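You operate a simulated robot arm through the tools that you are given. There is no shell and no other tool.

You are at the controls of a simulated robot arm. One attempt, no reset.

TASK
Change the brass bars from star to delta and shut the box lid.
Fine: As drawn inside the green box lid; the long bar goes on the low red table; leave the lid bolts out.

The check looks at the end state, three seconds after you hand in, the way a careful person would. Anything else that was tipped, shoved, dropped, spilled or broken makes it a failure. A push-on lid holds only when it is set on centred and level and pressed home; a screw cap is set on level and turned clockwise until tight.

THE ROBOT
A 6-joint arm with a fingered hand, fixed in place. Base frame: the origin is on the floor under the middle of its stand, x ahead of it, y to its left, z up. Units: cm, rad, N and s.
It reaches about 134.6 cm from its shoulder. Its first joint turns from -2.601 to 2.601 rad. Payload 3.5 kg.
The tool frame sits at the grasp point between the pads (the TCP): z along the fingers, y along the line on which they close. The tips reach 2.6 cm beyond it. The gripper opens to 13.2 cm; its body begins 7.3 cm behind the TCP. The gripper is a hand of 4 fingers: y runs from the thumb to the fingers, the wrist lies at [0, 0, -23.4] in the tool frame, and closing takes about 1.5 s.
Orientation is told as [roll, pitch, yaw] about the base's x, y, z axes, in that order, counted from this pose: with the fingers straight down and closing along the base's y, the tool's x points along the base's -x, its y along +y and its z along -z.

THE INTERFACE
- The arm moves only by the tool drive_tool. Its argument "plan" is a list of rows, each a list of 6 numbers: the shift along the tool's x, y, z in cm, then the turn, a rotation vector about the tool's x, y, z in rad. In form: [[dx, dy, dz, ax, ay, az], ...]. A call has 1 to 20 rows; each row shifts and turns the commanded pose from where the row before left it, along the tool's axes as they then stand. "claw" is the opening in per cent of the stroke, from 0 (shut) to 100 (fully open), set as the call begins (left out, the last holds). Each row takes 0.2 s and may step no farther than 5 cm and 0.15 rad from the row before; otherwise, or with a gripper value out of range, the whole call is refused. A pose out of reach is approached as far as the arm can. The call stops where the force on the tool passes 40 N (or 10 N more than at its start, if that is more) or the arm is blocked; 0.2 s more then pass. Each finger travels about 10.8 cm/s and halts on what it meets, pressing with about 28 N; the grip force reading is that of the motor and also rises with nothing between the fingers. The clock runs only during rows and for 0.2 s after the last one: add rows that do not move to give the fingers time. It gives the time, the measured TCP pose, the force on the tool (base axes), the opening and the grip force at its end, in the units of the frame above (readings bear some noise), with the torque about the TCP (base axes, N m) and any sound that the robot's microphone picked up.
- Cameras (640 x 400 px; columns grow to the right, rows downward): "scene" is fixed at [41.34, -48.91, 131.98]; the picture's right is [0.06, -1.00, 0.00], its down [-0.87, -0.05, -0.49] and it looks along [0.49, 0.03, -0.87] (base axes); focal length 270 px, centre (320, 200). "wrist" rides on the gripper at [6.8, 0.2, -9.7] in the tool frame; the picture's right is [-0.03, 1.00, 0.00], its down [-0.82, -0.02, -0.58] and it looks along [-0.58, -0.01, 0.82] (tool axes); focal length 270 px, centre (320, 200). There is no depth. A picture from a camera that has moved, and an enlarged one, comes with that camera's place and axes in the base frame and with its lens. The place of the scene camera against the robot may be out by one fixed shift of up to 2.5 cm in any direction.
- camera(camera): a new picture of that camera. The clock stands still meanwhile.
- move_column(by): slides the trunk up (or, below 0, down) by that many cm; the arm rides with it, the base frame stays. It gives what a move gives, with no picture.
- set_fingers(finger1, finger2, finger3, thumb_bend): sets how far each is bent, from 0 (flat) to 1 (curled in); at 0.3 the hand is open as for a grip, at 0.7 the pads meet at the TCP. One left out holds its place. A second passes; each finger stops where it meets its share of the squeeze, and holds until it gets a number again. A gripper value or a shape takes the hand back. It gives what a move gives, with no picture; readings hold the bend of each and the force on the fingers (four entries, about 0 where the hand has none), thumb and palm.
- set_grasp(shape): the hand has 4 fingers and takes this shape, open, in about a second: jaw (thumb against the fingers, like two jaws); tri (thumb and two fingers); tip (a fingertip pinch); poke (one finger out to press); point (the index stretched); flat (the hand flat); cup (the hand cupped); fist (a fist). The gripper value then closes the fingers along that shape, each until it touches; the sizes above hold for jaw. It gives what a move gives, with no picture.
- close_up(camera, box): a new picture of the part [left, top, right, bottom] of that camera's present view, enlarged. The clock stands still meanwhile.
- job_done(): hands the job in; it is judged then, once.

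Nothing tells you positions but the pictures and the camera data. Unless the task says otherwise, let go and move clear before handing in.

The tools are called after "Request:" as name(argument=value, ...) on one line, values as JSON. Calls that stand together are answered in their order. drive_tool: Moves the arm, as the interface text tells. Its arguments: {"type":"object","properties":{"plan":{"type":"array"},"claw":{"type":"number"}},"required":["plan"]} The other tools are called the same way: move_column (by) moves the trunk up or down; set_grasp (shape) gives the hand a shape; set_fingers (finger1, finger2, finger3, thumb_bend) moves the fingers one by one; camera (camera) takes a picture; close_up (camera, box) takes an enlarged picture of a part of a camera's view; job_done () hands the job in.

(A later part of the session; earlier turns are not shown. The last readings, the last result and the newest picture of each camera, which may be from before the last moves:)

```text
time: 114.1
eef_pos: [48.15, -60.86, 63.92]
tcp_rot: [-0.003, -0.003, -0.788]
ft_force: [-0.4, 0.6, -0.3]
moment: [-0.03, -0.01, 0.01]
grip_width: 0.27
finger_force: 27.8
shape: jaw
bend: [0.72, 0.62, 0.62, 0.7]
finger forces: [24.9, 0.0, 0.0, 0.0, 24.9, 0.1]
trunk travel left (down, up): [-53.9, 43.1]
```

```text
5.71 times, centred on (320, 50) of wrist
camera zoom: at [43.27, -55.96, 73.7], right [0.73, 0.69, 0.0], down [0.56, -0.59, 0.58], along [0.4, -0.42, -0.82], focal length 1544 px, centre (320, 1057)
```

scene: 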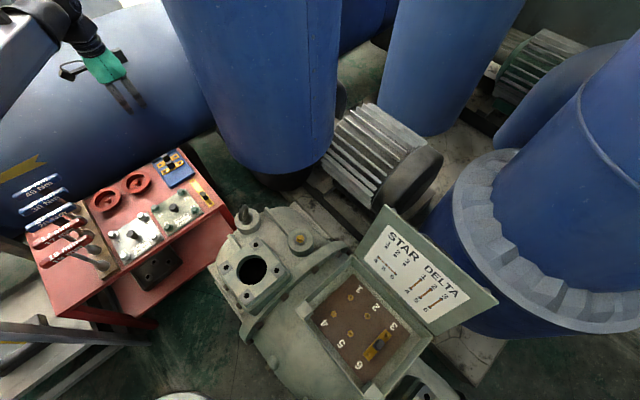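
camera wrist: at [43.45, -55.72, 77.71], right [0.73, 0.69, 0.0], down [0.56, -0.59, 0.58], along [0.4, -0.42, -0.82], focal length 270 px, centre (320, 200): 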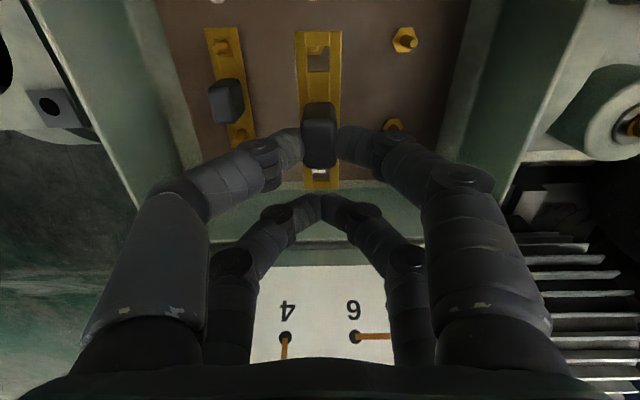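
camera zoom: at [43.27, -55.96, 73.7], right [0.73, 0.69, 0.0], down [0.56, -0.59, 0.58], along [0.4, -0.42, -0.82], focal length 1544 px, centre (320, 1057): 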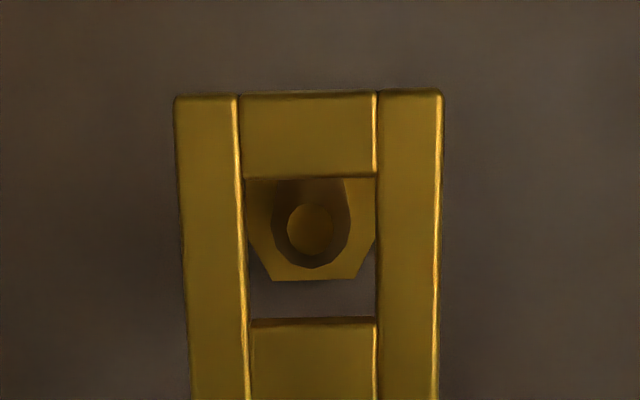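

Pin 5 is centred in the hole. Lowering onto pins 2 and 5.

Request:
move_column(by=-1.4)

Request:
close_up(camera="wrist", box=[240, 0, 400, 200])

Request:
move_column(by=-0.7)

Request:
move_column(by=-0.3)

Request:
move_column(by=-0.3)

```text
time: 114.7
eef_pos: [48.11, -60.92, 62.72]
tcp_rot: [0.001, -0.002, -0.788]
ft_force: [0.3, -0.7, -0.1]
moment: [-0.02, 0.0, 0.0]
grip_width: 0.26
finger_force: 28.5
shape: jaw
bend: [0.72, 0.62, 0.62, 0.7]
finger forces: [24.9, 0.1, 0.0, 0.1, 24.9, 0.0]
trunk travel left (down, up): [-52.5, 44.5]
```

```text
2.00 times, centred on (320, 100) of wrist
camera zoom: at [43.27, -55.96, 72.3], right [0.73, 0.69, 0.0], down [0.56, -0.59, 0.58], along [0.4, -0.42, -0.82], focal length 541 px, centre (320, 400)
```

zoom: 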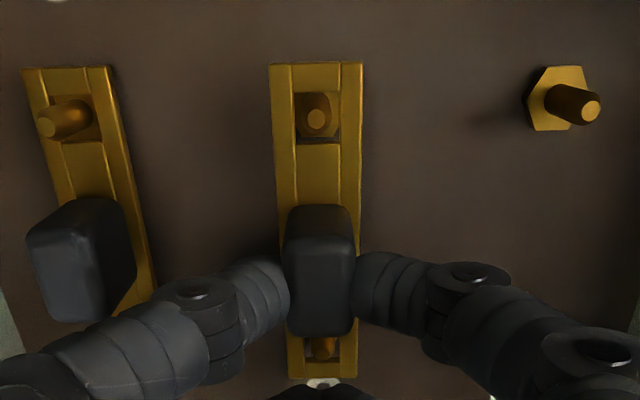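

```text
time: 115.2
eef_pos: [47.96, -60.82, 61.93]
tcp_rot: [0.001, -0.002, -0.789]
ft_force: [-0.3, -0.9, -0.7]
moment: [0.0, 0.02, 0.0]
grip_width: 0.29
finger_force: 28.0
shape: jaw
bend: [0.72, 0.62, 0.62, 0.7]
finger forces: [24.9, 0.1, 0.1, 0.0, 25.0, 0.0]
trunk travel left (down, up): [-51.8, 45.2]
```

```text
time: 115.8
eef_pos: [48.13, -60.88, 61.59]
tcp_rot: [-0.001, -0.003, -0.787]
ft_force: [-0.3, -0.5, -1.1]
moment: [0.01, 0.03, 0.01]
grip_width: 0.28
finger_force: 27.9
shape: jaw
bend: [0.72, 0.62, 0.62, 0.7]
finger forces: [24.9, 0.0, 0.0, 0.1, 25.0, 0.0]
trunk travel left (down, up): [-51.5, 45.5]
```

```text
time: 116.3
eef_pos: [47.98, -60.78, 61.53]
tcp_rot: [0.0, -0.004, -0.786]
ft_force: [0.9, -2.1, 14.7]
moment: [0.16, 0.18, -0.02]
grip_width: 0.35
finger_force: 27.5
shape: jaw
bend: [0.72, 0.62, 0.62, 0.71]
finger forces: [29.5, 0.1, 0.0, 0.0, 30.2, 0.0]
trunk travel left (down, up): [-51.2, 45.8]
```

Seated again. Release and check.

Request:
move_column(by=0.15)

Request:
drive_tool(plan=[[0, 0, 0, 0, 0, 0], [0, 0, 0, 0, 0, 0], [0, 0, 0, 0, 0, 0], [0, 0, 0, 0, 0, 0]], claw=22)

Request:
close_up(camera="wrist", box=[160, 0, 480, 200])

```text
time: 116.8
eef_pos: [48.01, -60.82, 61.54]
tcp_rot: [0.0, -0.002, -0.789]
ft_force: [0.6, -0.3, 5.2]
moment: [0.04, 0.06, 0.01]
grip_width: 0.34
finger_force: 27.6
shape: jaw
bend: [0.72, 0.62, 0.62, 0.71]
finger forces: [28.3, 0.1, 0.0, 0.0, 28.7, 0.0]
trunk travel left (down, up): [-51.3, 45.7]
```

```text
time: 117.8
eef_pos: [47.98, -60.88, 61.49]
tcp_rot: [-0.001, -0.003, -0.787]
ft_force: [0.9, 0.0, 1.0]
moment: [-0.02, 0.0, 0.01]
grip_width: 2.87
finger_force: 0.0
shape: jaw
bend: [0.73, 0.73, 0.73, 0.7]
finger forces: [0.0, 0.0, 0.1, 0.0, 0.1, 0.0]
trunk travel left (down, up): [-51.3, 45.7]
```

```text
2.00 times, centred on (320, 100) of wrist
camera zoom: at [43.27, -55.96, 71.16], right [0.73, 0.69, 0.0], down [0.56, -0.59, 0.58], along [0.4, -0.42, -0.82], focal length 541 px, centre (320, 400)
```

zoom: 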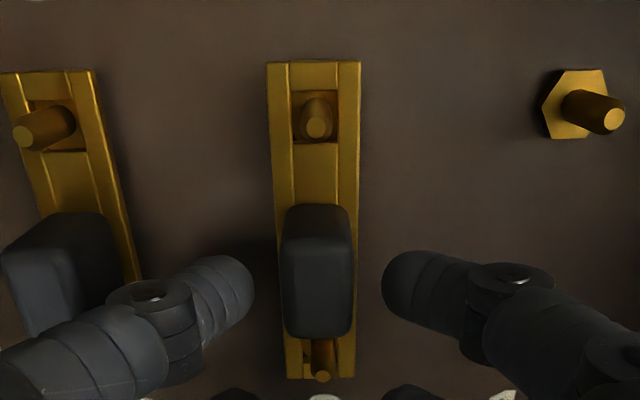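

Second bar on 2–5 is seated. Raising and returning for the last bar.

Request:
move_column(by=18.6)

Request:
drive_tool(plan=[[0.64, 4.574, 0, 0, 0, 0], [0.64, 4.574, 0, 0, 0, 0], [0.64, 4.574, 0, 0, 0, 0], [0.64, 4.574, 0, 0, 0, 0], [0.64, 4.574, 0, 0, 0, 0], [0.64, 4.574, 0, 0, 0, 0], [0.64, 4.574, 0, 0, 0, 0], [0.64, 4.574, 0, 0, 0, 0], [0.64, 4.574, 0, 0, 0, 0], [0.64, 4.574, 0, 0, 0, 0], [0.64, 4.574, 0, 0, 0, 0], [0.64, 4.574, 0, 0, 0, 0], [0.64, 4.574, 0, 0, 0, 0], [0.64, 4.574, 0, 0, 0, 0], [0.64, 4.574, 0, 0, 0, 0], [0.64, 4.574, 0, 0, 0, 0], [0.64, 4.574, 0, 0, 0, 0], [0.64, 4.574, 0, 0, 0, 0], [0.64, 4.574, 0, 0, 0, 0], [0, 0, 0, 0, 0, 0]])

Request:
move_column(by=-18)

Request:
camera(camera="wrist")

Request:
close_up(camera="wrist", box=[200, 0, 440, 170])

Request:
camera(camera="scene")

```text
time: 119.8
eef_pos: [48.03, -60.89, 80.14]
tcp_rot: [0.0, -0.003, -0.788]
ft_force: [-0.1, 0.3, 0.5]
moment: [0.01, -0.05, -0.02]
grip_width: 2.87
finger_force: 0.0
shape: jaw
bend: [0.73, 0.73, 0.73, 0.7]
finger forces: [0.1, 0.0, 0.0, 0.0, 0.0, 0.1]
trunk travel left (down, up): [-69.9, 27.1]
```

```text
time: 124.0
eef_pos: [100.88, 9.23, 80.05]
tcp_rot: [-0.001, -0.003, -0.786]
ft_force: [0.2, 0.8, 0.5]
moment: [0.01, 0.0, 0.01]
grip_width: 2.93
finger_force: 0.0
shape: jaw
bend: [0.73, 0.73, 0.73, 0.7]
finger forces: [0.0, 0.0, 0.0, 0.0, 0.0, 0.0]
trunk travel left (down, up): [-69.9, 27.1]
```

```text
time: 126.0
eef_pos: [101.02, 9.26, 62.05]
tcp_rot: [-0.001, -0.001, -0.786]
ft_force: [0.8, -0.9, -0.9]
moment: [0.04, 0.0, 0.03]
grip_width: 2.89
finger_force: 0.1
shape: jaw
bend: [0.73, 0.73, 0.73, 0.7]
finger forces: [0.1, 0.1, 0.0, 0.0, 0.0, 0.0]
trunk travel left (down, up): [-51.9, 45.1]
```

```text
taken
camera wrist: at [96.15, 14.03, 71.76], right [0.73, 0.69, 0.0], down [0.56, -0.59, 0.58], along [0.4, -0.42, -0.82], focal length 270 px, centre (320, 200)
```

wrist: 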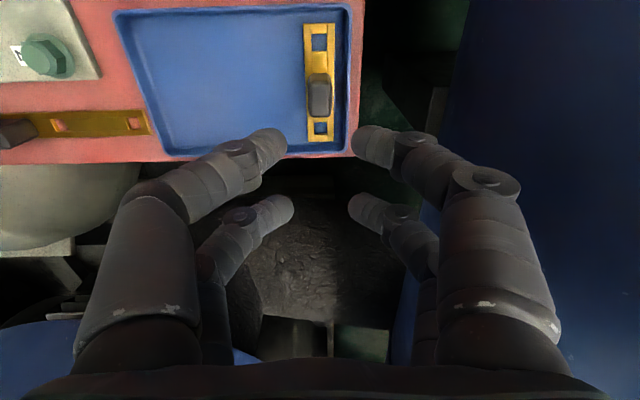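

```text
2.35 times, centred on (320, 85) of wrist
camera zoom: at [96.15, 14.03, 71.76], right [0.73, 0.69, 0.0], down [0.56, -0.59, 0.58], along [0.4, -0.42, -0.82], focal length 636 px, centre (320, 471)
```

zoom: 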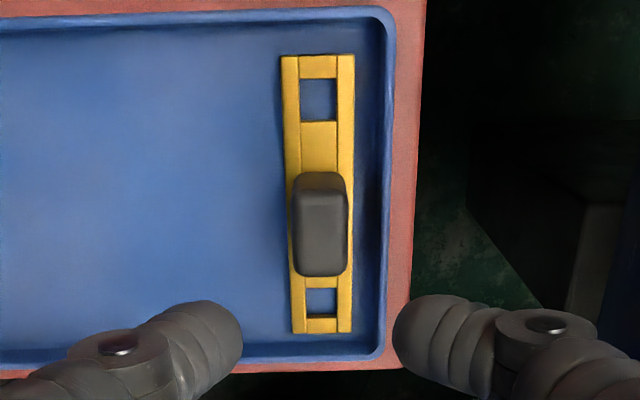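

```text
taken
```

scene: 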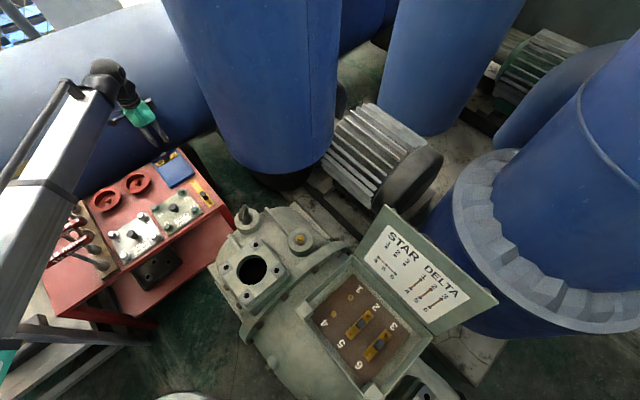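

Last bar is centred under the fingers (tool 1.98, 0.15). Lowering to grasp.

Request:
move_column(by=-5.5)

Request:
move_column(by=-1.5)

Request:
close_up(camera="wrist", box=[200, 40, 440, 220])

```text
time: 127.0
eef_pos: [100.91, 9.16, 56.51]
tcp_rot: [-0.001, -0.001, -0.789]
ft_force: [0.3, 0.4, -0.3]
moment: [0.01, 0.0, 0.0]
grip_width: 2.89
finger_force: 0.1
shape: jaw
bend: [0.73, 0.73, 0.73, 0.7]
finger forces: [0.0, 0.0, 0.0, 0.1, 0.0, 0.0]
trunk travel left (down, up): [-46.4, 50.6]
```

```text
time: 127.6
eef_pos: [100.92, 9.13, 55.12]
tcp_rot: [-0.001, -0.002, -0.786]
ft_force: [0.3, -0.5, 0.1]
moment: [0.01, 0.02, -0.02]
grip_width: 2.88
finger_force: 0.1
shape: jaw
bend: [0.73, 0.73, 0.73, 0.7]
finger forces: [0.0, 0.1, 0.1, 0.0, 0.1, 0.0]
trunk travel left (down, up): [-44.9, 52.1]
```

```text
2.22 times, centred on (320, 130) of wrist
camera zoom: at [96.15, 14.03, 64.75], right [0.73, 0.69, 0.0], down [0.56, -0.59, 0.58], along [0.4, -0.42, -0.82], focal length 601 px, centre (320, 356)
```

zoom: 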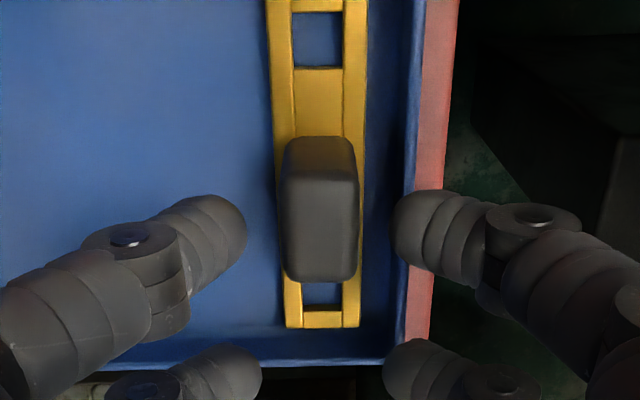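

Request:
drive_tool(plan=[[0, 0, 0, 0, 0, 0], [0, 0, 0, 0, 0, 0], [0, 0, 0, 0, 0, 0], [0, 0, 0, 0, 0, 0], [0, 0, 0, 0, 0, 0], [0, 0, 0, 0, 0, 0]], claw=0)

Request:
move_column(by=6)

Request:
close_up(camera="wrist", box=[200, 0, 440, 220])

Request:
close_up(camera="wrist", box=[280, 15, 360, 85])

Request:
close_up(camera="wrist", box=[280, 135, 360, 205])

```text
time: 129.0
eef_pos: [100.86, 9.0, 55.14]
tcp_rot: [0.001, -0.001, -0.787]
ft_force: [-0.7, 0.5, 0.5]
moment: [-0.02, -0.02, 0.0]
grip_width: 0.29
finger_force: 28.2
shape: jaw
bend: [0.72, 0.62, 0.62, 0.7]
finger forces: [24.7, 0.0, 0.0, 0.1, 24.7, 0.1]
trunk travel left (down, up): [-44.9, 52.1]
```

```text
time: 130.0
eef_pos: [100.95, 9.12, 61.1]
tcp_rot: [0.001, 0.0, -0.788]
ft_force: [-0.7, 0.2, -0.5]
moment: [-0.03, 0.0, -0.01]
grip_width: 0.29
finger_force: 27.7
shape: jaw
bend: [0.72, 0.62, 0.62, 0.7]
finger forces: [24.8, 0.0, 0.0, 0.1, 24.7, 0.1]
trunk travel left (down, up): [-50.9, 46.1]
```

```text
1.82 times, centred on (320, 110) of wrist
camera zoom: at [96.15, 14.03, 70.75], right [0.73, 0.69, 0.0], down [0.56, -0.59, 0.58], along [0.4, -0.42, -0.82], focal length 491 px, centre (320, 364)
```

zoom: 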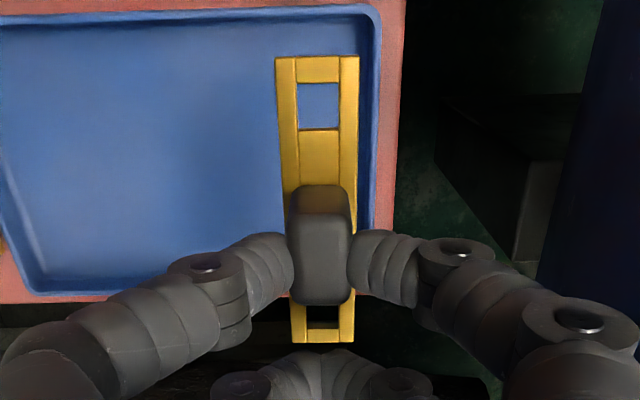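

```text
5.71 times, centred on (320, 50) of wrist
camera zoom: at [96.15, 14.03, 70.75], right [0.73, 0.69, 0.0], down [0.56, -0.59, 0.58], along [0.4, -0.42, -0.82], focal length 1544 px, centre (320, 1057)
```

zoom: 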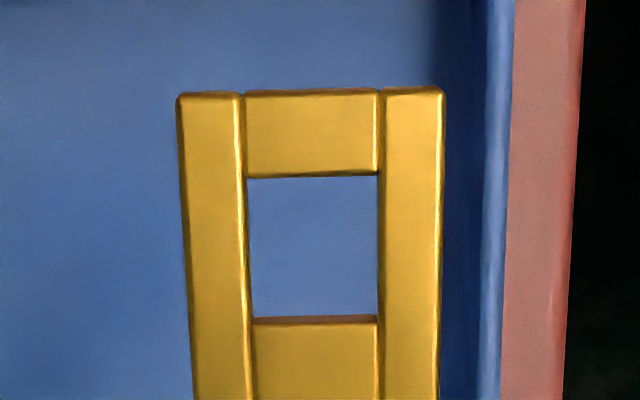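

```text
5.71 times, centred on (320, 170) of wrist
camera zoom: at [96.15, 14.03, 70.75], right [0.73, 0.69, 0.0], down [0.56, -0.59, 0.58], along [0.4, -0.42, -0.82], focal length 1544 px, centre (320, 371)
```

zoom: 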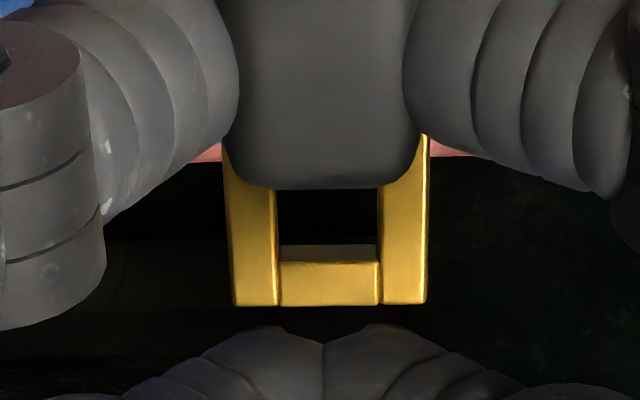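

Held well. Raising and carrying to above studs 1–4.

Request:
move_column(by=19)

Request:
drive_tool(plan=[[-0.68, -4.49, 0, 0, 0, 0], [-0.68, -4.49, 0, 0, 0, 0], [-0.68, -4.49, 0, 0, 0, 0], [-0.68, -4.49, 0, 0, 0, 0], [-0.68, -4.49, 0, 0, 0, 0], [-0.68, -4.49, 0, 0, 0, 0], [-0.68, -4.49, 0, 0, 0, 0], [-0.68, -4.49, 0, 0, 0, 0], [-0.68, -4.49, 0, 0, 0, 0], [-0.68, -4.49, 0, 0, 0, 0], [-0.68, -4.49, 0, 0, 0, 0], [-0.68, -4.49, 0, 0, 0, 0], [-0.68, -4.49, 0, 0, 0, 0], [-0.68, -4.49, 0, 0, 0, 0], [-0.68, -4.49, 0, 0, 0, 0], [-0.68, -4.49, 0, 0, 0, 0], [-0.68, -4.49, 0, 0, 0, 0], [-0.68, -4.49, 0, 0, 0, 0], [0, 0, 0, 0, 0, 0]])

Request:
move_column(by=-12)

Request:
camera(camera="wrist")

Request:
close_up(camera="wrist", box=[120, 0, 440, 200])

```text
time: 132.1
eef_pos: [100.95, 9.22, 80.07]
tcp_rot: [-0.001, -0.002, -0.789]
ft_force: [-0.9, -0.4, -0.1]
moment: [-0.02, -0.02, -0.01]
grip_width: 0.28
finger_force: 28.0
shape: jaw
bend: [0.72, 0.62, 0.62, 0.7]
finger forces: [24.7, 0.0, 0.0, 0.0, 24.8, 0.1]
trunk travel left (down, up): [-69.9, 27.1]
```

```text
time: 136.1
eef_pos: [52.42, -56.66, 80.05]
tcp_rot: [0.001, -0.002, -0.788]
ft_force: [0.5, -0.1, -0.7]
moment: [0.0, -0.02, 0.01]
grip_width: 0.27
finger_force: 28.2
shape: jaw
bend: [0.72, 0.62, 0.62, 0.7]
finger forces: [24.8, 0.0, 0.0, 0.0, 24.9, 0.0]
out of reach, approached as far as the arm can: row 3, 9
trunk travel left (down, up): [-69.9, 27.1]
```

```text
time: 137.6
eef_pos: [52.54, -56.62, 68.12]
tcp_rot: [0.001, -0.002, -0.788]
ft_force: [-0.8, 0.3, -0.6]
moment: [-0.04, -0.02, 0.02]
grip_width: 0.28
finger_force: 28.4
shape: jaw
bend: [0.72, 0.62, 0.62, 0.7]
finger forces: [24.9, 0.0, 0.0, 0.0, 25.1, 0.1]
trunk travel left (down, up): [-57.9, 39.1]
```

```text
taken
camera wrist: at [47.71, -51.78, 77.76], right [0.73, 0.69, 0.0], down [0.56, -0.59, 0.58], along [0.4, -0.42, -0.82], focal length 270 px, centre (320, 200)
```

wrist: 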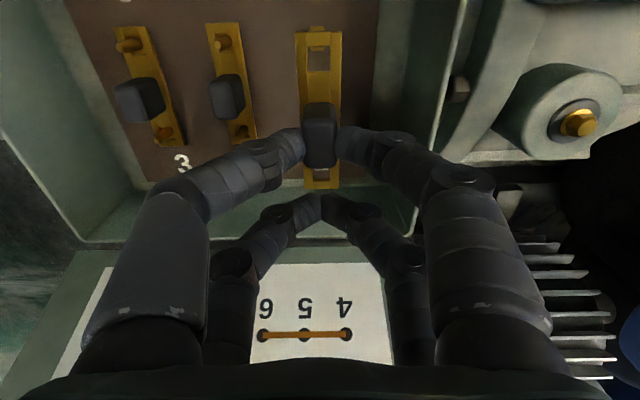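

```text
2.00 times, centred on (280, 100) of wrist
camera zoom: at [47.71, -51.78, 77.76], right [0.73, 0.69, 0.0], down [0.56, -0.59, 0.58], along [0.4, -0.42, -0.82], focal length 541 px, centre (400, 400)
```

zoom: 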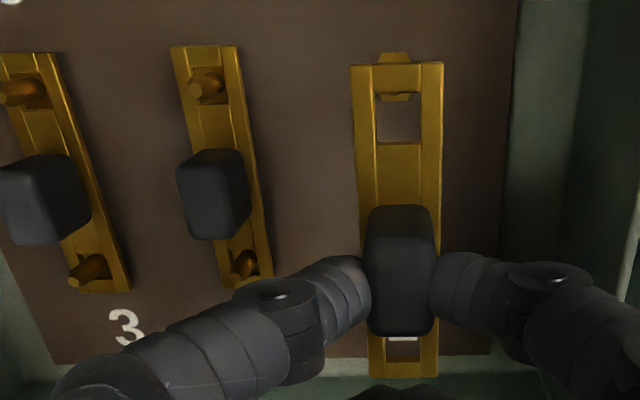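

Request:
drive_tool(plan=[[0.18, -0.12, 0, 0, 0, 0], [0, 0, 0, 0, 0, 0], [0, 0, 0, 0, 0, 0]])

Request:
move_column(by=-4)

Request:
close_up(camera="wrist", box=[120, 0, 440, 200])

Request:
close_up(camera="wrist", box=[280, 15, 360, 85])

```text
time: 138.4
eef_pos: [52.17, -56.64, 68.11]
tcp_rot: [0.001, -0.001, -0.787]
ft_force: [-0.2, -0.4, -0.7]
moment: [-0.01, -0.02, -0.01]
grip_width: 0.28
finger_force: 28.2
shape: jaw
bend: [0.72, 0.62, 0.62, 0.7]
finger forces: [24.9, 0.0, 0.1, 0.1, 24.9, 0.1]
trunk travel left (down, up): [-57.9, 39.1]
```

```text
time: 139.2
eef_pos: [52.26, -56.72, 64.13]
tcp_rot: [0.0, 0.0, -0.787]
ft_force: [0.2, -0.1, -0.8]
moment: [-0.02, 0.02, 0.03]
grip_width: 0.28
finger_force: 28.1
shape: jaw
bend: [0.72, 0.62, 0.62, 0.7]
finger forces: [24.9, 0.0, 0.0, 0.0, 24.9, 0.1]
trunk travel left (down, up): [-53.9, 43.1]
```

```text
2.00 times, centred on (280, 100) of wrist
camera zoom: at [47.51, -51.74, 73.75], right [0.73, 0.69, 0.0], down [0.56, -0.59, 0.58], along [0.4, -0.42, -0.82], focal length 541 px, centre (400, 400)
```

zoom: 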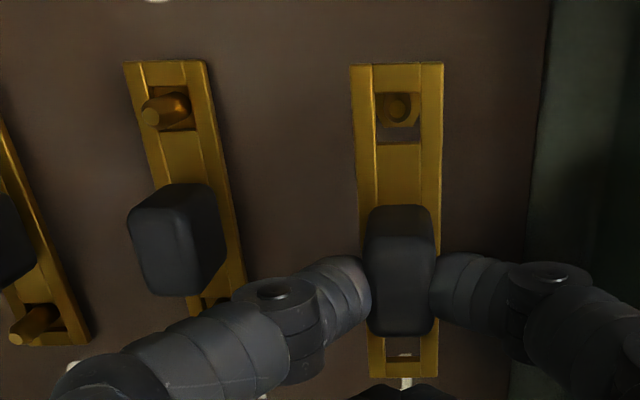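

```text
5.71 times, centred on (320, 50) of wrist
camera zoom: at [47.51, -51.74, 73.75], right [0.73, 0.69, 0.0], down [0.56, -0.59, 0.58], along [0.4, -0.42, -0.82], focal length 1544 px, centre (320, 1057)
```

zoom: 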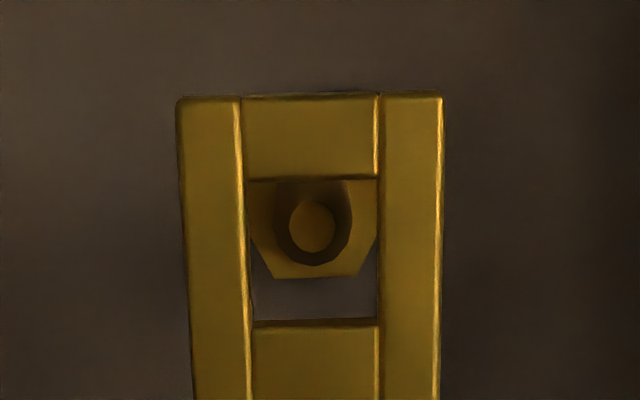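

Pin 4 is centred in the hole like before. Lowering onto pins 1 and 4.

Request:
move_column(by=-1.4)

Request:
close_up(camera="wrist", box=[240, 0, 400, 200])

Request:
move_column(by=-0.7)

Request:
move_column(by=-0.3)

Request:
move_column(by=-0.3)

```text
time: 139.9
eef_pos: [52.38, -56.7, 62.55]
tcp_rot: [-0.001, -0.003, -0.787]
ft_force: [0.5, -0.2, -0.6]
moment: [-0.02, 0.03, -0.01]
grip_width: 0.28
finger_force: 27.7
shape: jaw
bend: [0.72, 0.62, 0.62, 0.7]
finger forces: [24.9, 0.2, 0.1, 0.1, 24.9, 0.0]
trunk travel left (down, up): [-52.5, 44.5]
```

```text
2.00 times, centred on (320, 100) of wrist
camera zoom: at [47.51, -51.74, 72.35], right [0.73, 0.69, 0.0], down [0.56, -0.59, 0.58], along [0.4, -0.42, -0.82], focal length 541 px, centre (320, 400)
```

zoom: 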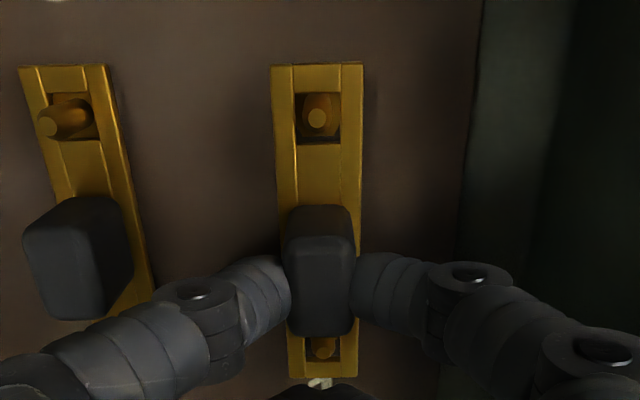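

```text
time: 140.4
eef_pos: [52.27, -56.59, 61.92]
tcp_rot: [0.0, -0.002, -0.789]
ft_force: [0.3, 0.2, -1.4]
moment: [-0.04, -0.02, 0.0]
grip_width: 0.26
finger_force: 28.0
shape: jaw
bend: [0.72, 0.62, 0.62, 0.7]
finger forces: [24.9, 0.0, 0.1, 0.1, 25.0, 0.0]
trunk travel left (down, up): [-51.8, 45.2]
```

```text
time: 140.9
eef_pos: [52.3, -56.61, 61.74]
tcp_rot: [-0.001, -0.003, -0.788]
ft_force: [0.2, -0.1, -0.4]
moment: [0.0, 0.0, 0.05]
grip_width: 0.28
finger_force: 28.5
shape: jaw
bend: [0.72, 0.62, 0.62, 0.7]
finger forces: [24.9, 0.0, 0.1, 0.0, 24.8, 0.1]
trunk travel left (down, up): [-51.5, 45.5]
```

```text
time: 141.5
eef_pos: [52.13, -56.69, 61.37]
tcp_rot: [0.001, -0.004, -0.786]
ft_force: [1.6, -1.6, 15.8]
moment: [0.17, 0.17, -0.03]
grip_width: 0.37
finger_force: 27.9
shape: jaw
bend: [0.72, 0.62, 0.62, 0.71]
finger forces: [29.7, 0.1, 0.0, 0.1, 30.0, 0.0]
trunk travel left (down, up): [-51.2, 45.8]
```

Request:
move_column(by=0.15)

Request:
drive_tool(plan=[[0, 0, 0, 0, 0, 0], [0, 0, 0, 0, 0, 0], [0, 0, 0, 0, 0, 0], [0, 0, 0, 0, 0, 0]], claw=22)

Request:
move_column(by=20)

Request:
camera(camera="wrist")

Request:
close_up(camera="wrist", box=[140, 0, 460, 200])

```text
time: 142.0
eef_pos: [52.27, -56.57, 61.44]
tcp_rot: [0.001, -0.002, -0.785]
ft_force: [0.1, -1.2, 5.1]
moment: [0.03, 0.1, 0.0]
grip_width: 0.33
finger_force: 28.3
shape: jaw
bend: [0.72, 0.62, 0.62, 0.71]
finger forces: [28.5, 0.1, 0.1, 0.0, 28.6, 0.1]
trunk travel left (down, up): [-51.4, 45.6]
```

```text
time: 143.0
eef_pos: [52.34, -56.76, 61.57]
tcp_rot: [0.0, -0.001, -0.786]
ft_force: [-0.4, 0.0, -1.1]
moment: [0.01, 0.02, -0.02]
grip_width: 2.87
finger_force: 0.1
shape: jaw
bend: [0.73, 0.73, 0.73, 0.7]
finger forces: [0.1, 0.0, 0.0, 0.0, 0.0, 0.0]
trunk travel left (down, up): [-51.4, 45.6]
```

```text
time: 145.2
eef_pos: [52.31, -56.62, 81.47]
tcp_rot: [-0.001, -0.001, -0.788]
ft_force: [-0.7, 0.1, -0.2]
moment: [0.0, -0.01, 0.04]
grip_width: 2.88
finger_force: 0.0
shape: jaw
bend: [0.73, 0.73, 0.73, 0.7]
finger forces: [0.0, 0.0, 0.0, 0.0, 0.0, 0.1]
trunk travel left (down, up): [-71.4, 25.6]
```

```text
taken
camera wrist: at [47.51, -51.74, 91.2], right [0.73, 0.69, 0.0], down [0.56, -0.59, 0.58], along [0.4, -0.42, -0.82], focal length 270 px, centre (320, 200)
```

wrist: 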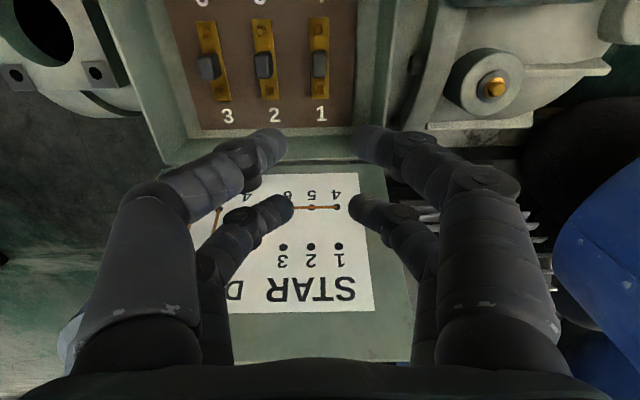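

```text
2.00 times, centred on (300, 100) of wrist
camera zoom: at [47.51, -51.74, 91.2], right [0.73, 0.69, 0.0], down [0.56, -0.59, 0.58], along [0.4, -0.42, -0.82], focal length 541 px, centre (360, 400)
```

zoom: 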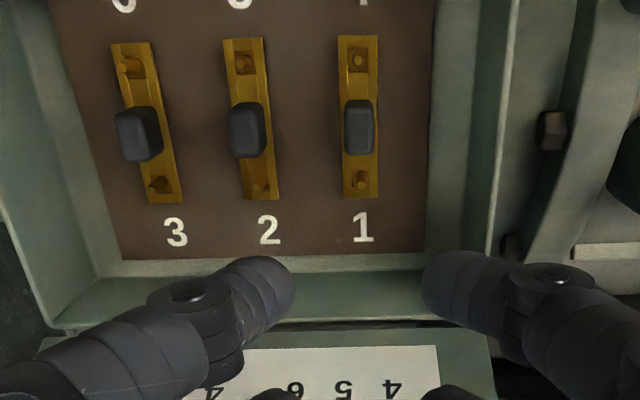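

All three short bars are seated (1–4, 2–5, 3–6). Now the lid: I'll raise the hand and get good views of the lid's free edge to triangulate it.

Request:
move_column(by=14)

Request:
drive_tool(plan=[[-1.3, -3, 0, 0, 0, 0], [-1.3, -3, 0, 0, 0, 0], [0, 0, 0, 0, 0, 0], [0, 0, 0, 0, 0, 0], [0, 0, 0, 0, 0, 0]], claw=100)

Request:
camera(camera="wrist")

Request:
close_up(camera="wrist", box=[160, 100, 480, 300])

Request:
camera(camera="scene")

```text
time: 146.8
eef_pos: [52.22, -56.63, 95.48]
tcp_rot: [0.001, 0.0, -0.787]
ft_force: [-0.3, 0.5, 0.4]
moment: [-0.01, 0.02, -0.01]
grip_width: 2.87
finger_force: 0.0
shape: jaw
bend: [0.73, 0.73, 0.73, 0.7]
finger forces: [0.1, 0.0, 0.1, 0.0, 0.1, 0.0]
trunk travel left (down, up): [-85.4, 11.6]
```

```text
time: 148.0
eef_pos: [49.77, -62.58, 95.52]
tcp_rot: [0.0, -0.003, -0.786]
ft_force: [0.4, -0.3, 0.4]
moment: [0.04, 0.04, 0.0]
grip_width: 13.21
finger_force: 0.1
shape: jaw
bend: [0.3, 0.3, 0.3, 0.3]
finger forces: [0.0, 0.0, 0.0, 0.1, 0.0, 0.1]
trunk travel left (down, up): [-85.4, 11.6]
```

```text
taken
camera wrist: at [45.08, -57.7, 105.21], right [0.73, 0.69, 0.0], down [0.56, -0.59, 0.58], along [0.4, -0.42, -0.82], focal length 270 px, centre (320, 200)
```

wrist: 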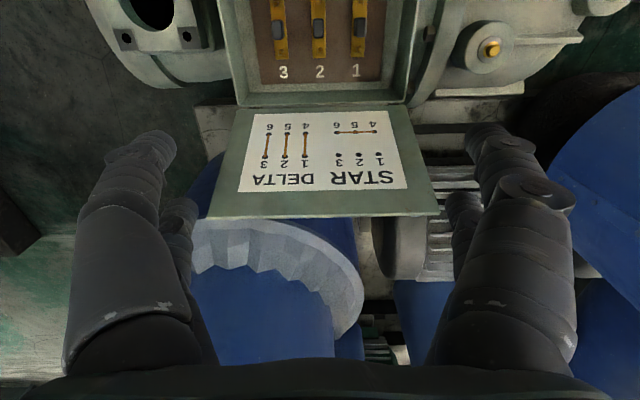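

```text
2.00 times, centred on (320, 200) of wrist
camera zoom: at [45.08, -57.7, 105.21], right [0.73, 0.69, 0.0], down [0.56, -0.59, 0.58], along [0.4, -0.42, -0.82], focal length 541 px, centre (320, 200)
```

zoom: 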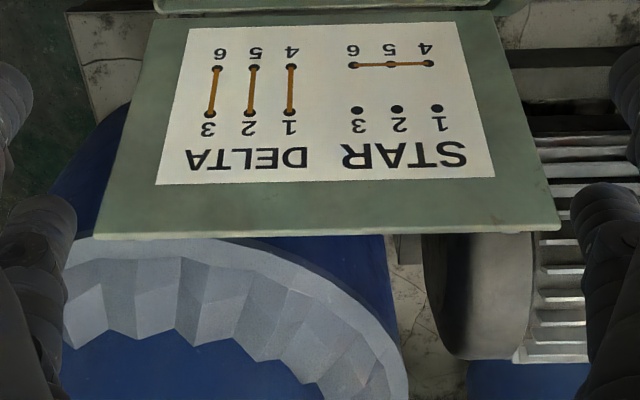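

```text
taken
```

scene: 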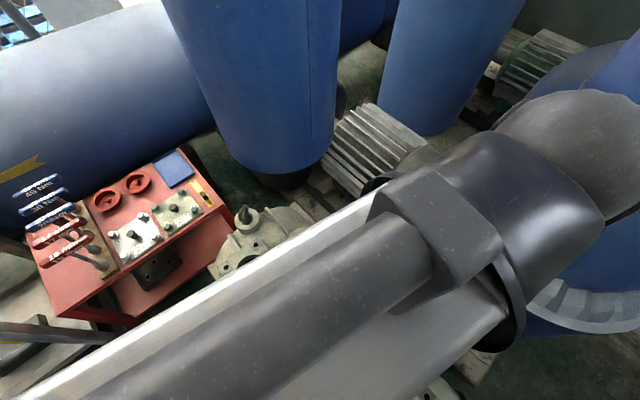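

Lid free edge is at about 27 cm forward / z≈81.6 (hinge z≈62.4, leaning 19° back). I'll slot its top edge between the near and far finger pairs so it is held both sides, then swing it over under control. First position above it at z≈95.5.

Request:
drive_tool(plan=[[-2.94, 0.14, 0, 0, 0, 0], [-2.94, 0.14, 0, 0, 0, 0], [-2.94, 0.14, 0, 0, 0, 0], [-2.94, 0.14, 0, 0, 0, 0], [0, 0, 0, 0, 0, 0]])

Request:
camera(camera="wrist")

Request:
close_up(camera="wrist", box=[160, 20, 480, 220])

Request:
camera(camera="scene")

```text
time: 149.2
eef_pos: [58.63, -70.29, 95.59]
tcp_rot: [0.001, 0.0, -0.788]
ft_force: [0.2, 0.1, -0.7]
moment: [0.02, 0.07, -0.03]
grip_width: 13.22
finger_force: 0.0
shape: jaw
bend: [0.3, 0.3, 0.3, 0.3]
finger forces: [0.1, 0.1, 0.1, 0.0, 0.1, 0.0]
trunk travel left (down, up): [-85.4, 11.6]
```

```text
taken
camera wrist: at [53.83, -65.38, 105.2], right [0.73, 0.69, 0.0], down [0.56, -0.59, 0.58], along [0.4, -0.42, -0.82], focal length 270 px, centre (320, 200)
```

wrist: 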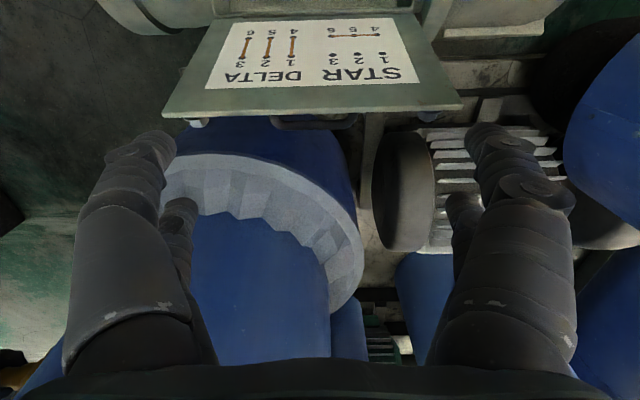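

```text
2.00 times, centred on (320, 120) of wrist
camera zoom: at [53.83, -65.38, 105.2], right [0.73, 0.69, 0.0], down [0.56, -0.59, 0.58], along [0.4, -0.42, -0.82], focal length 541 px, centre (320, 360)
```

zoom: 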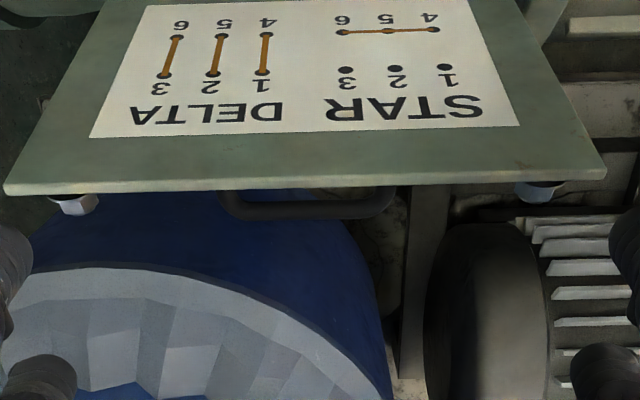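

```text
taken
```

scene: 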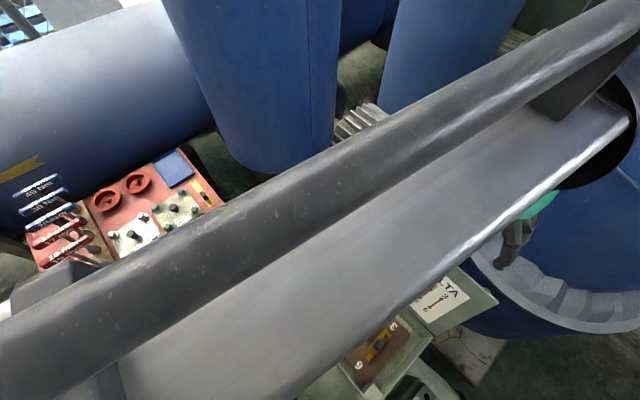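

The lid's back has a handle in the middle and bolts near the corners, clear of the fingers at ±7 cm. I'll shift 0.45 forward to centre the edge in the finger slot and lower to just above the edge.

Request:
drive_tool(plan=[[-0.45, 0, 0, 0, 0, 0], [0, 0, 0, 0, 0, 0]])

Request:
move_column(by=-9.5)

Request:
camera(camera="wrist")

```text
time: 149.8
eef_pos: [58.93, -70.72, 95.46]
tcp_rot: [-0.001, -0.003, -0.787]
ft_force: [-0.3, -0.1, -1.1]
moment: [0.0, 0.03, 0.02]
grip_width: 13.21
finger_force: 0.1
shape: jaw
bend: [0.3, 0.3, 0.3, 0.3]
finger forces: [0.0, 0.1, 0.1, 0.0, 0.0, 0.0]
trunk travel left (down, up): [-85.4, 11.6]
```

```text
time: 151.1
eef_pos: [59.03, -70.56, 86.01]
tcp_rot: [-0.002, -0.001, -0.787]
ft_force: [-0.8, -0.2, 0.0]
moment: [0.03, -0.03, 0.01]
grip_width: 13.19
finger_force: 0.0
shape: jaw
bend: [0.3, 0.3, 0.3, 0.3]
finger forces: [0.0, 0.0, 0.0, 0.0, 0.0, 0.0]
trunk travel left (down, up): [-75.9, 21.1]
```

```text
taken
camera wrist: at [54.21, -65.75, 95.71], right [0.73, 0.69, 0.0], down [0.56, -0.59, 0.58], along [0.4, -0.42, -0.82], focal length 270 px, centre (320, 200)
```

wrist: 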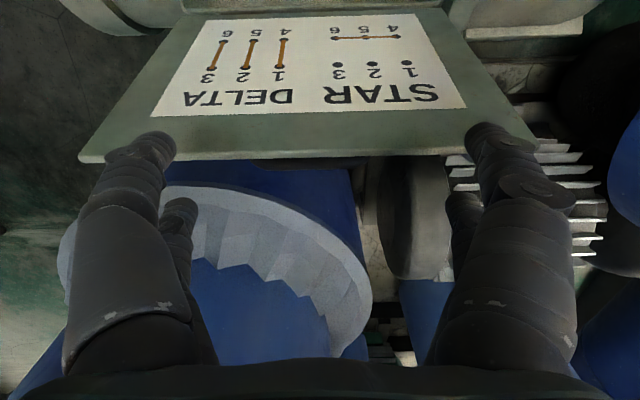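

Request:
drive_tool(plan=[[0.2, 0, 0, 0, 0, 0], [0, 0, 0, 0, 0, 0]])

Request:
move_column(by=-1.6)

Request:
camera(camera="wrist")

Request:
close_up(camera="wrist", box=[60, 100, 220, 260])

Request:
close_up(camera="wrist", box=[420, 100, 580, 260])

```text
time: 151.7
eef_pos: [58.9, -70.61, 85.99]
tcp_rot: [-0.001, -0.003, -0.787]
ft_force: [0.4, 0.5, 0.1]
moment: [0.02, -0.02, 0.01]
grip_width: 13.21
finger_force: 0.0
shape: jaw
bend: [0.3, 0.3, 0.3, 0.3]
finger forces: [0.0, 0.1, 0.0, 0.0, 0.0, 0.1]
trunk travel left (down, up): [-75.9, 21.1]
```

```text
time: 152.3
eef_pos: [58.84, -70.59, 84.5]
tcp_rot: [-0.001, -0.002, -0.786]
ft_force: [-0.3, -0.9, -0.1]
moment: [0.02, 0.02, 0.01]
grip_width: 13.21
finger_force: 0.1
shape: jaw
bend: [0.3, 0.3, 0.3, 0.3]
finger forces: [0.0, 0.1, 0.1, 0.0, 0.0, 0.0]
trunk travel left (down, up): [-74.3, 22.7]
```

```text
taken
camera wrist: at [54.1, -65.62, 94.11], right [0.73, 0.69, 0.0], down [0.56, -0.59, 0.58], along [0.4, -0.42, -0.82], focal length 270 px, centre (320, 200)
```

wrist: 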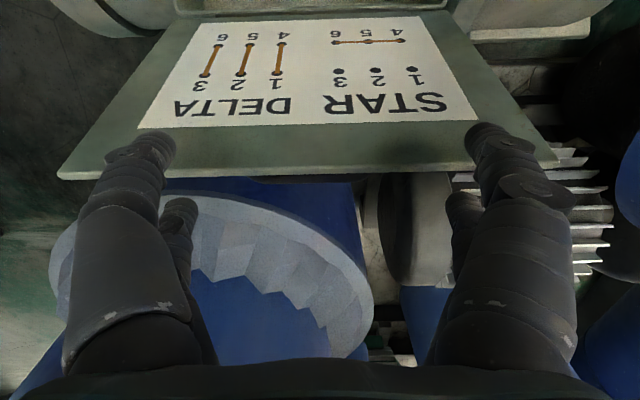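

```text
2.50 times, centred on (140, 180) of wrist
camera zoom: at [54.1, -65.62, 94.11], right [0.73, 0.69, 0.0], down [0.56, -0.59, 0.58], along [0.4, -0.42, -0.82], focal length 676 px, centre (770, 250)
```

zoom: 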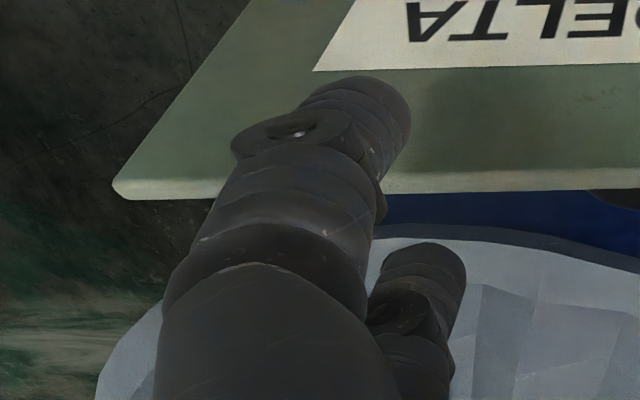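

```text
2.50 times, centred on (500, 180) of wrist
camera zoom: at [54.1, -65.62, 94.11], right [0.73, 0.69, 0.0], down [0.56, -0.59, 0.58], along [0.4, -0.42, -0.82], focal length 676 px, centre (-130, 250)
```

zoom: 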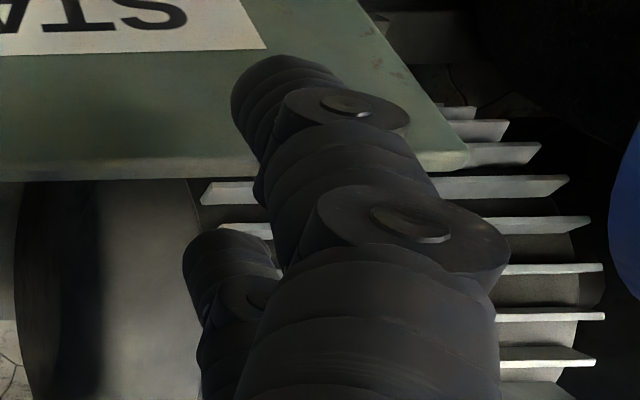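

Edge lies between the near and far fingertips. Tiny shift and lower 1.6 cm to engage the slot.

Request:
drive_tool(plan=[[0.2, 0, 0, 0, 0, 0], [0, 0, 0, 0, 0, 0]])

Request:
move_column(by=-0.8)

Request:
move_column(by=-0.8)

Request:
camera(camera="wrist")

```text
time: 152.9
eef_pos: [58.74, -70.5, 84.43]
tcp_rot: [-0.001, -0.002, -0.787]
ft_force: [0.2, 0.5, -0.7]
moment: [0.0, -0.01, -0.02]
grip_width: 13.19
finger_force: 0.0
shape: jaw
bend: [0.3, 0.3, 0.3, 0.3]
finger forces: [0.0, 0.1, 0.0, 0.1, 0.0, 0.1]
trunk travel left (down, up): [-74.3, 22.7]
```

```text
time: 153.5
eef_pos: [58.83, -70.53, 83.53]
tcp_rot: [0.001, -0.003, -0.787]
ft_force: [-0.3, -0.2, 0.6]
moment: [-0.02, 0.0, 0.0]
grip_width: 13.19
finger_force: 0.1
shape: jaw
bend: [0.3, 0.3, 0.3, 0.3]
finger forces: [0.0, 0.0, 0.0, 0.0, 0.1, 0.0]
trunk travel left (down, up): [-73.5, 23.5]
```

```text
time: 154.1
eef_pos: [58.71, -70.49, 82.91]
tcp_rot: [-0.001, -0.001, -0.786]
ft_force: [-0.3, 0.3, 0.0]
moment: [-0.01, 0.01, 0.02]
grip_width: 13.19
finger_force: 0.0
shape: jaw
bend: [0.3, 0.3, 0.3, 0.3]
finger forces: [0.0, 0.1, 0.0, 0.0, 0.1, 0.0]
trunk travel left (down, up): [-72.7, 24.3]
```

```text
taken
camera wrist: at [53.95, -65.56, 92.51], right [0.73, 0.69, 0.0], down [0.56, -0.59, 0.58], along [0.4, -0.42, -0.82], focal length 270 px, centre (320, 200)
```

wrist: 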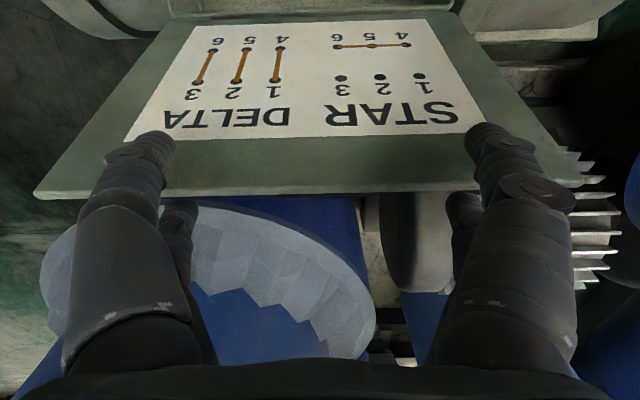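

Slot engaged with no contact force. Pulling the lid slowly toward the box.

Request:
drive_tool(plan=[[0.8, 0, 0, 0, 0, 0], [0.8, 0, 0, 0, 0, 0], [0.8, 0, 0, 0, 0, 0], [0.8, 0, 0, 0, 0, 0]])

Request:
camera(camera="wrist")

```text
time: 155.1
eef_pos: [56.39, -68.11, 82.81]
tcp_rot: [0.0, -0.002, -0.785]
ft_force: [0.9, -0.7, 0.5]
moment: [0.0, 0.0, 0.01]
grip_width: 13.22
finger_force: 0.1
shape: jaw
bend: [0.3, 0.3, 0.3, 0.3]
finger forces: [0.1, 0.2, 0.5, 0.1, 0.1, 0.0]
trunk travel left (down, up): [-72.7, 24.3]
```

```text
taken
camera wrist: at [51.66, -63.18, 92.51], right [0.73, 0.69, 0.0], down [0.56, -0.59, 0.58], along [0.4, -0.42, -0.82], focal length 270 px, centre (320, 200)
```

wrist: 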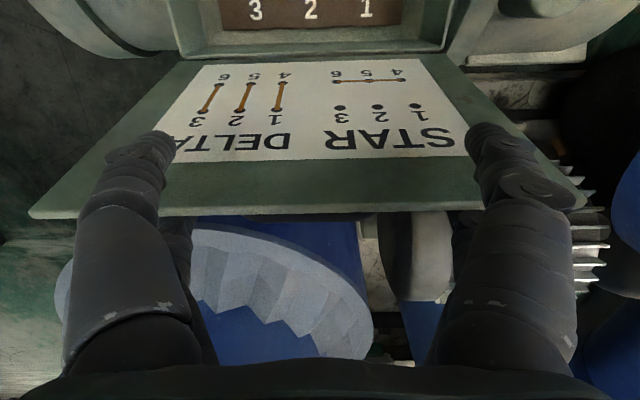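

The lid follows with almost no force. Continuing past vertical.

Request:
drive_tool(plan=[[0.8, 0, 0, 0, 0, 0], [0.8, 0, 0, 0, 0, 0], [0.8, 0, 0, 0, 0, 0], [0.8, 0, 0, 0, 0, 0], [0.8, 0, 0, 0, 0, 0]])

Request:
camera(camera="wrist")

```text
time: 156.3
eef_pos: [53.52, -65.38, 82.76]
tcp_rot: [-0.001, -0.002, -0.788]
ft_force: [1.1, 0.8, -0.5]
moment: [0.0, -0.01, 0.02]
grip_width: 13.2
finger_force: 0.1
shape: jaw
bend: [0.3, 0.3, 0.3, 0.3]
finger forces: [0.0, 0.1, 0.2, 0.1, 0.0, 0.0]
trunk travel left (down, up): [-72.7, 24.3]
```

```text
taken
camera wrist: at [48.7, -60.49, 92.5], right [0.73, 0.69, 0.0], down [0.56, -0.59, 0.58], along [0.4, -0.42, -0.82], focal length 270 px, centre (320, 200)
```

wrist: 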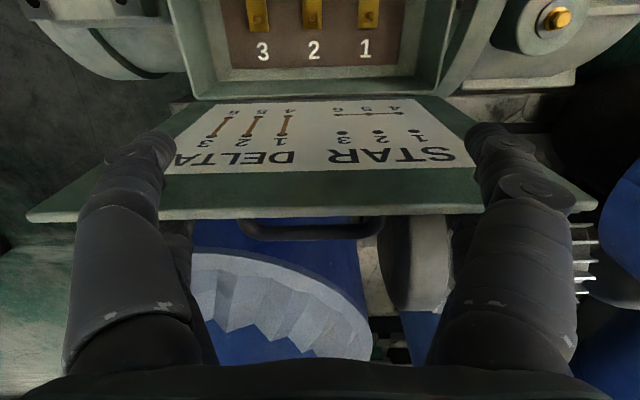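

About vertical now. Continuing; the lid should lean onto the near fingers next.

Request:
drive_tool(plan=[[0.8, 0, 0, 0, 0, 0], [0.8, 0, 0, 0, 0, 0], [0.8, 0, 0, 0, 0, 0], [0.8, 0, 0, 0, 0, 0], [0.8, 0, 0, 0, 0, 0]])

Request:
camera(camera="wrist")

```text
time: 157.5
eef_pos: [50.85, -62.42, 82.87]
tcp_rot: [0.0, -0.001, -0.787]
ft_force: [-0.1, 0.7, 0.3]
moment: [0.01, 0.0, 0.01]
grip_width: 13.17
finger_force: 0.0
shape: jaw
bend: [0.3, 0.3, 0.3, 0.3]
finger forces: [0.5, 0.1, 0.0, 0.1, 0.1, 0.0]
trunk travel left (down, up): [-72.7, 24.3]
```

```text
taken
camera wrist: at [46.07, -57.51, 92.51], right [0.73, 0.69, 0.0], down [0.56, -0.59, 0.58], along [0.4, -0.42, -0.82], focal length 270 px, centre (320, 200)
```

wrist: 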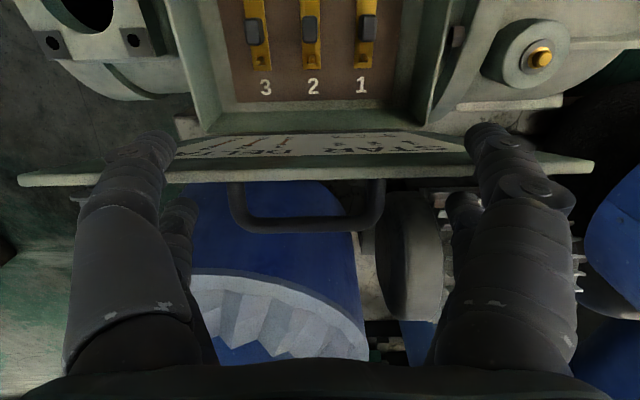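

The lid has tipped past vertical and leans lightly on the near fingers. I'll move the far pair out of the way and take a look.

Request:
set_fingers(finger2=0.0, finger3=0.0)

Request:
camera(camera="wrist")

```text
time: 158.5
eef_pos: [51.04, -62.52, 82.72]
tcp_rot: [-0.001, -0.001, -0.789]
ft_force: [-0.7, 0.2, -0.5]
moment: [-0.01, 0.01, 0.03]
grip_width: 13.26
finger_force: 0.1
shape: fingers
bend: [0.3, 0.0, 0.0, 0.3]
finger forces: [0.6, 0.0, 0.1, 0.0, 0.4, 0.0]
trunk travel left (down, up): [-72.7, 24.3]
```

```text
taken
camera wrist: at [46.1, -57.51, 92.51], right [0.73, 0.69, 0.0], down [0.56, -0.59, 0.58], along [0.4, -0.42, -0.82], focal length 270 px, centre (320, 200)
```

wrist: 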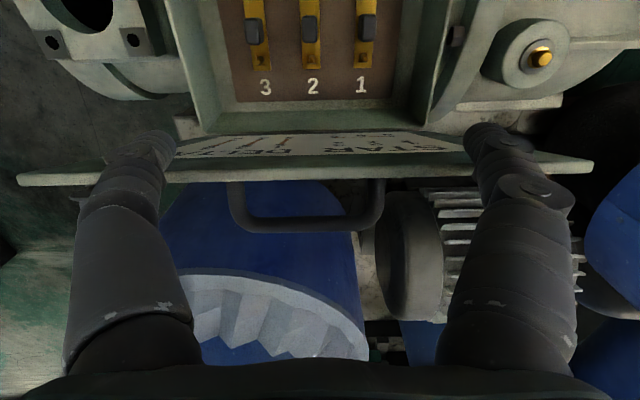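

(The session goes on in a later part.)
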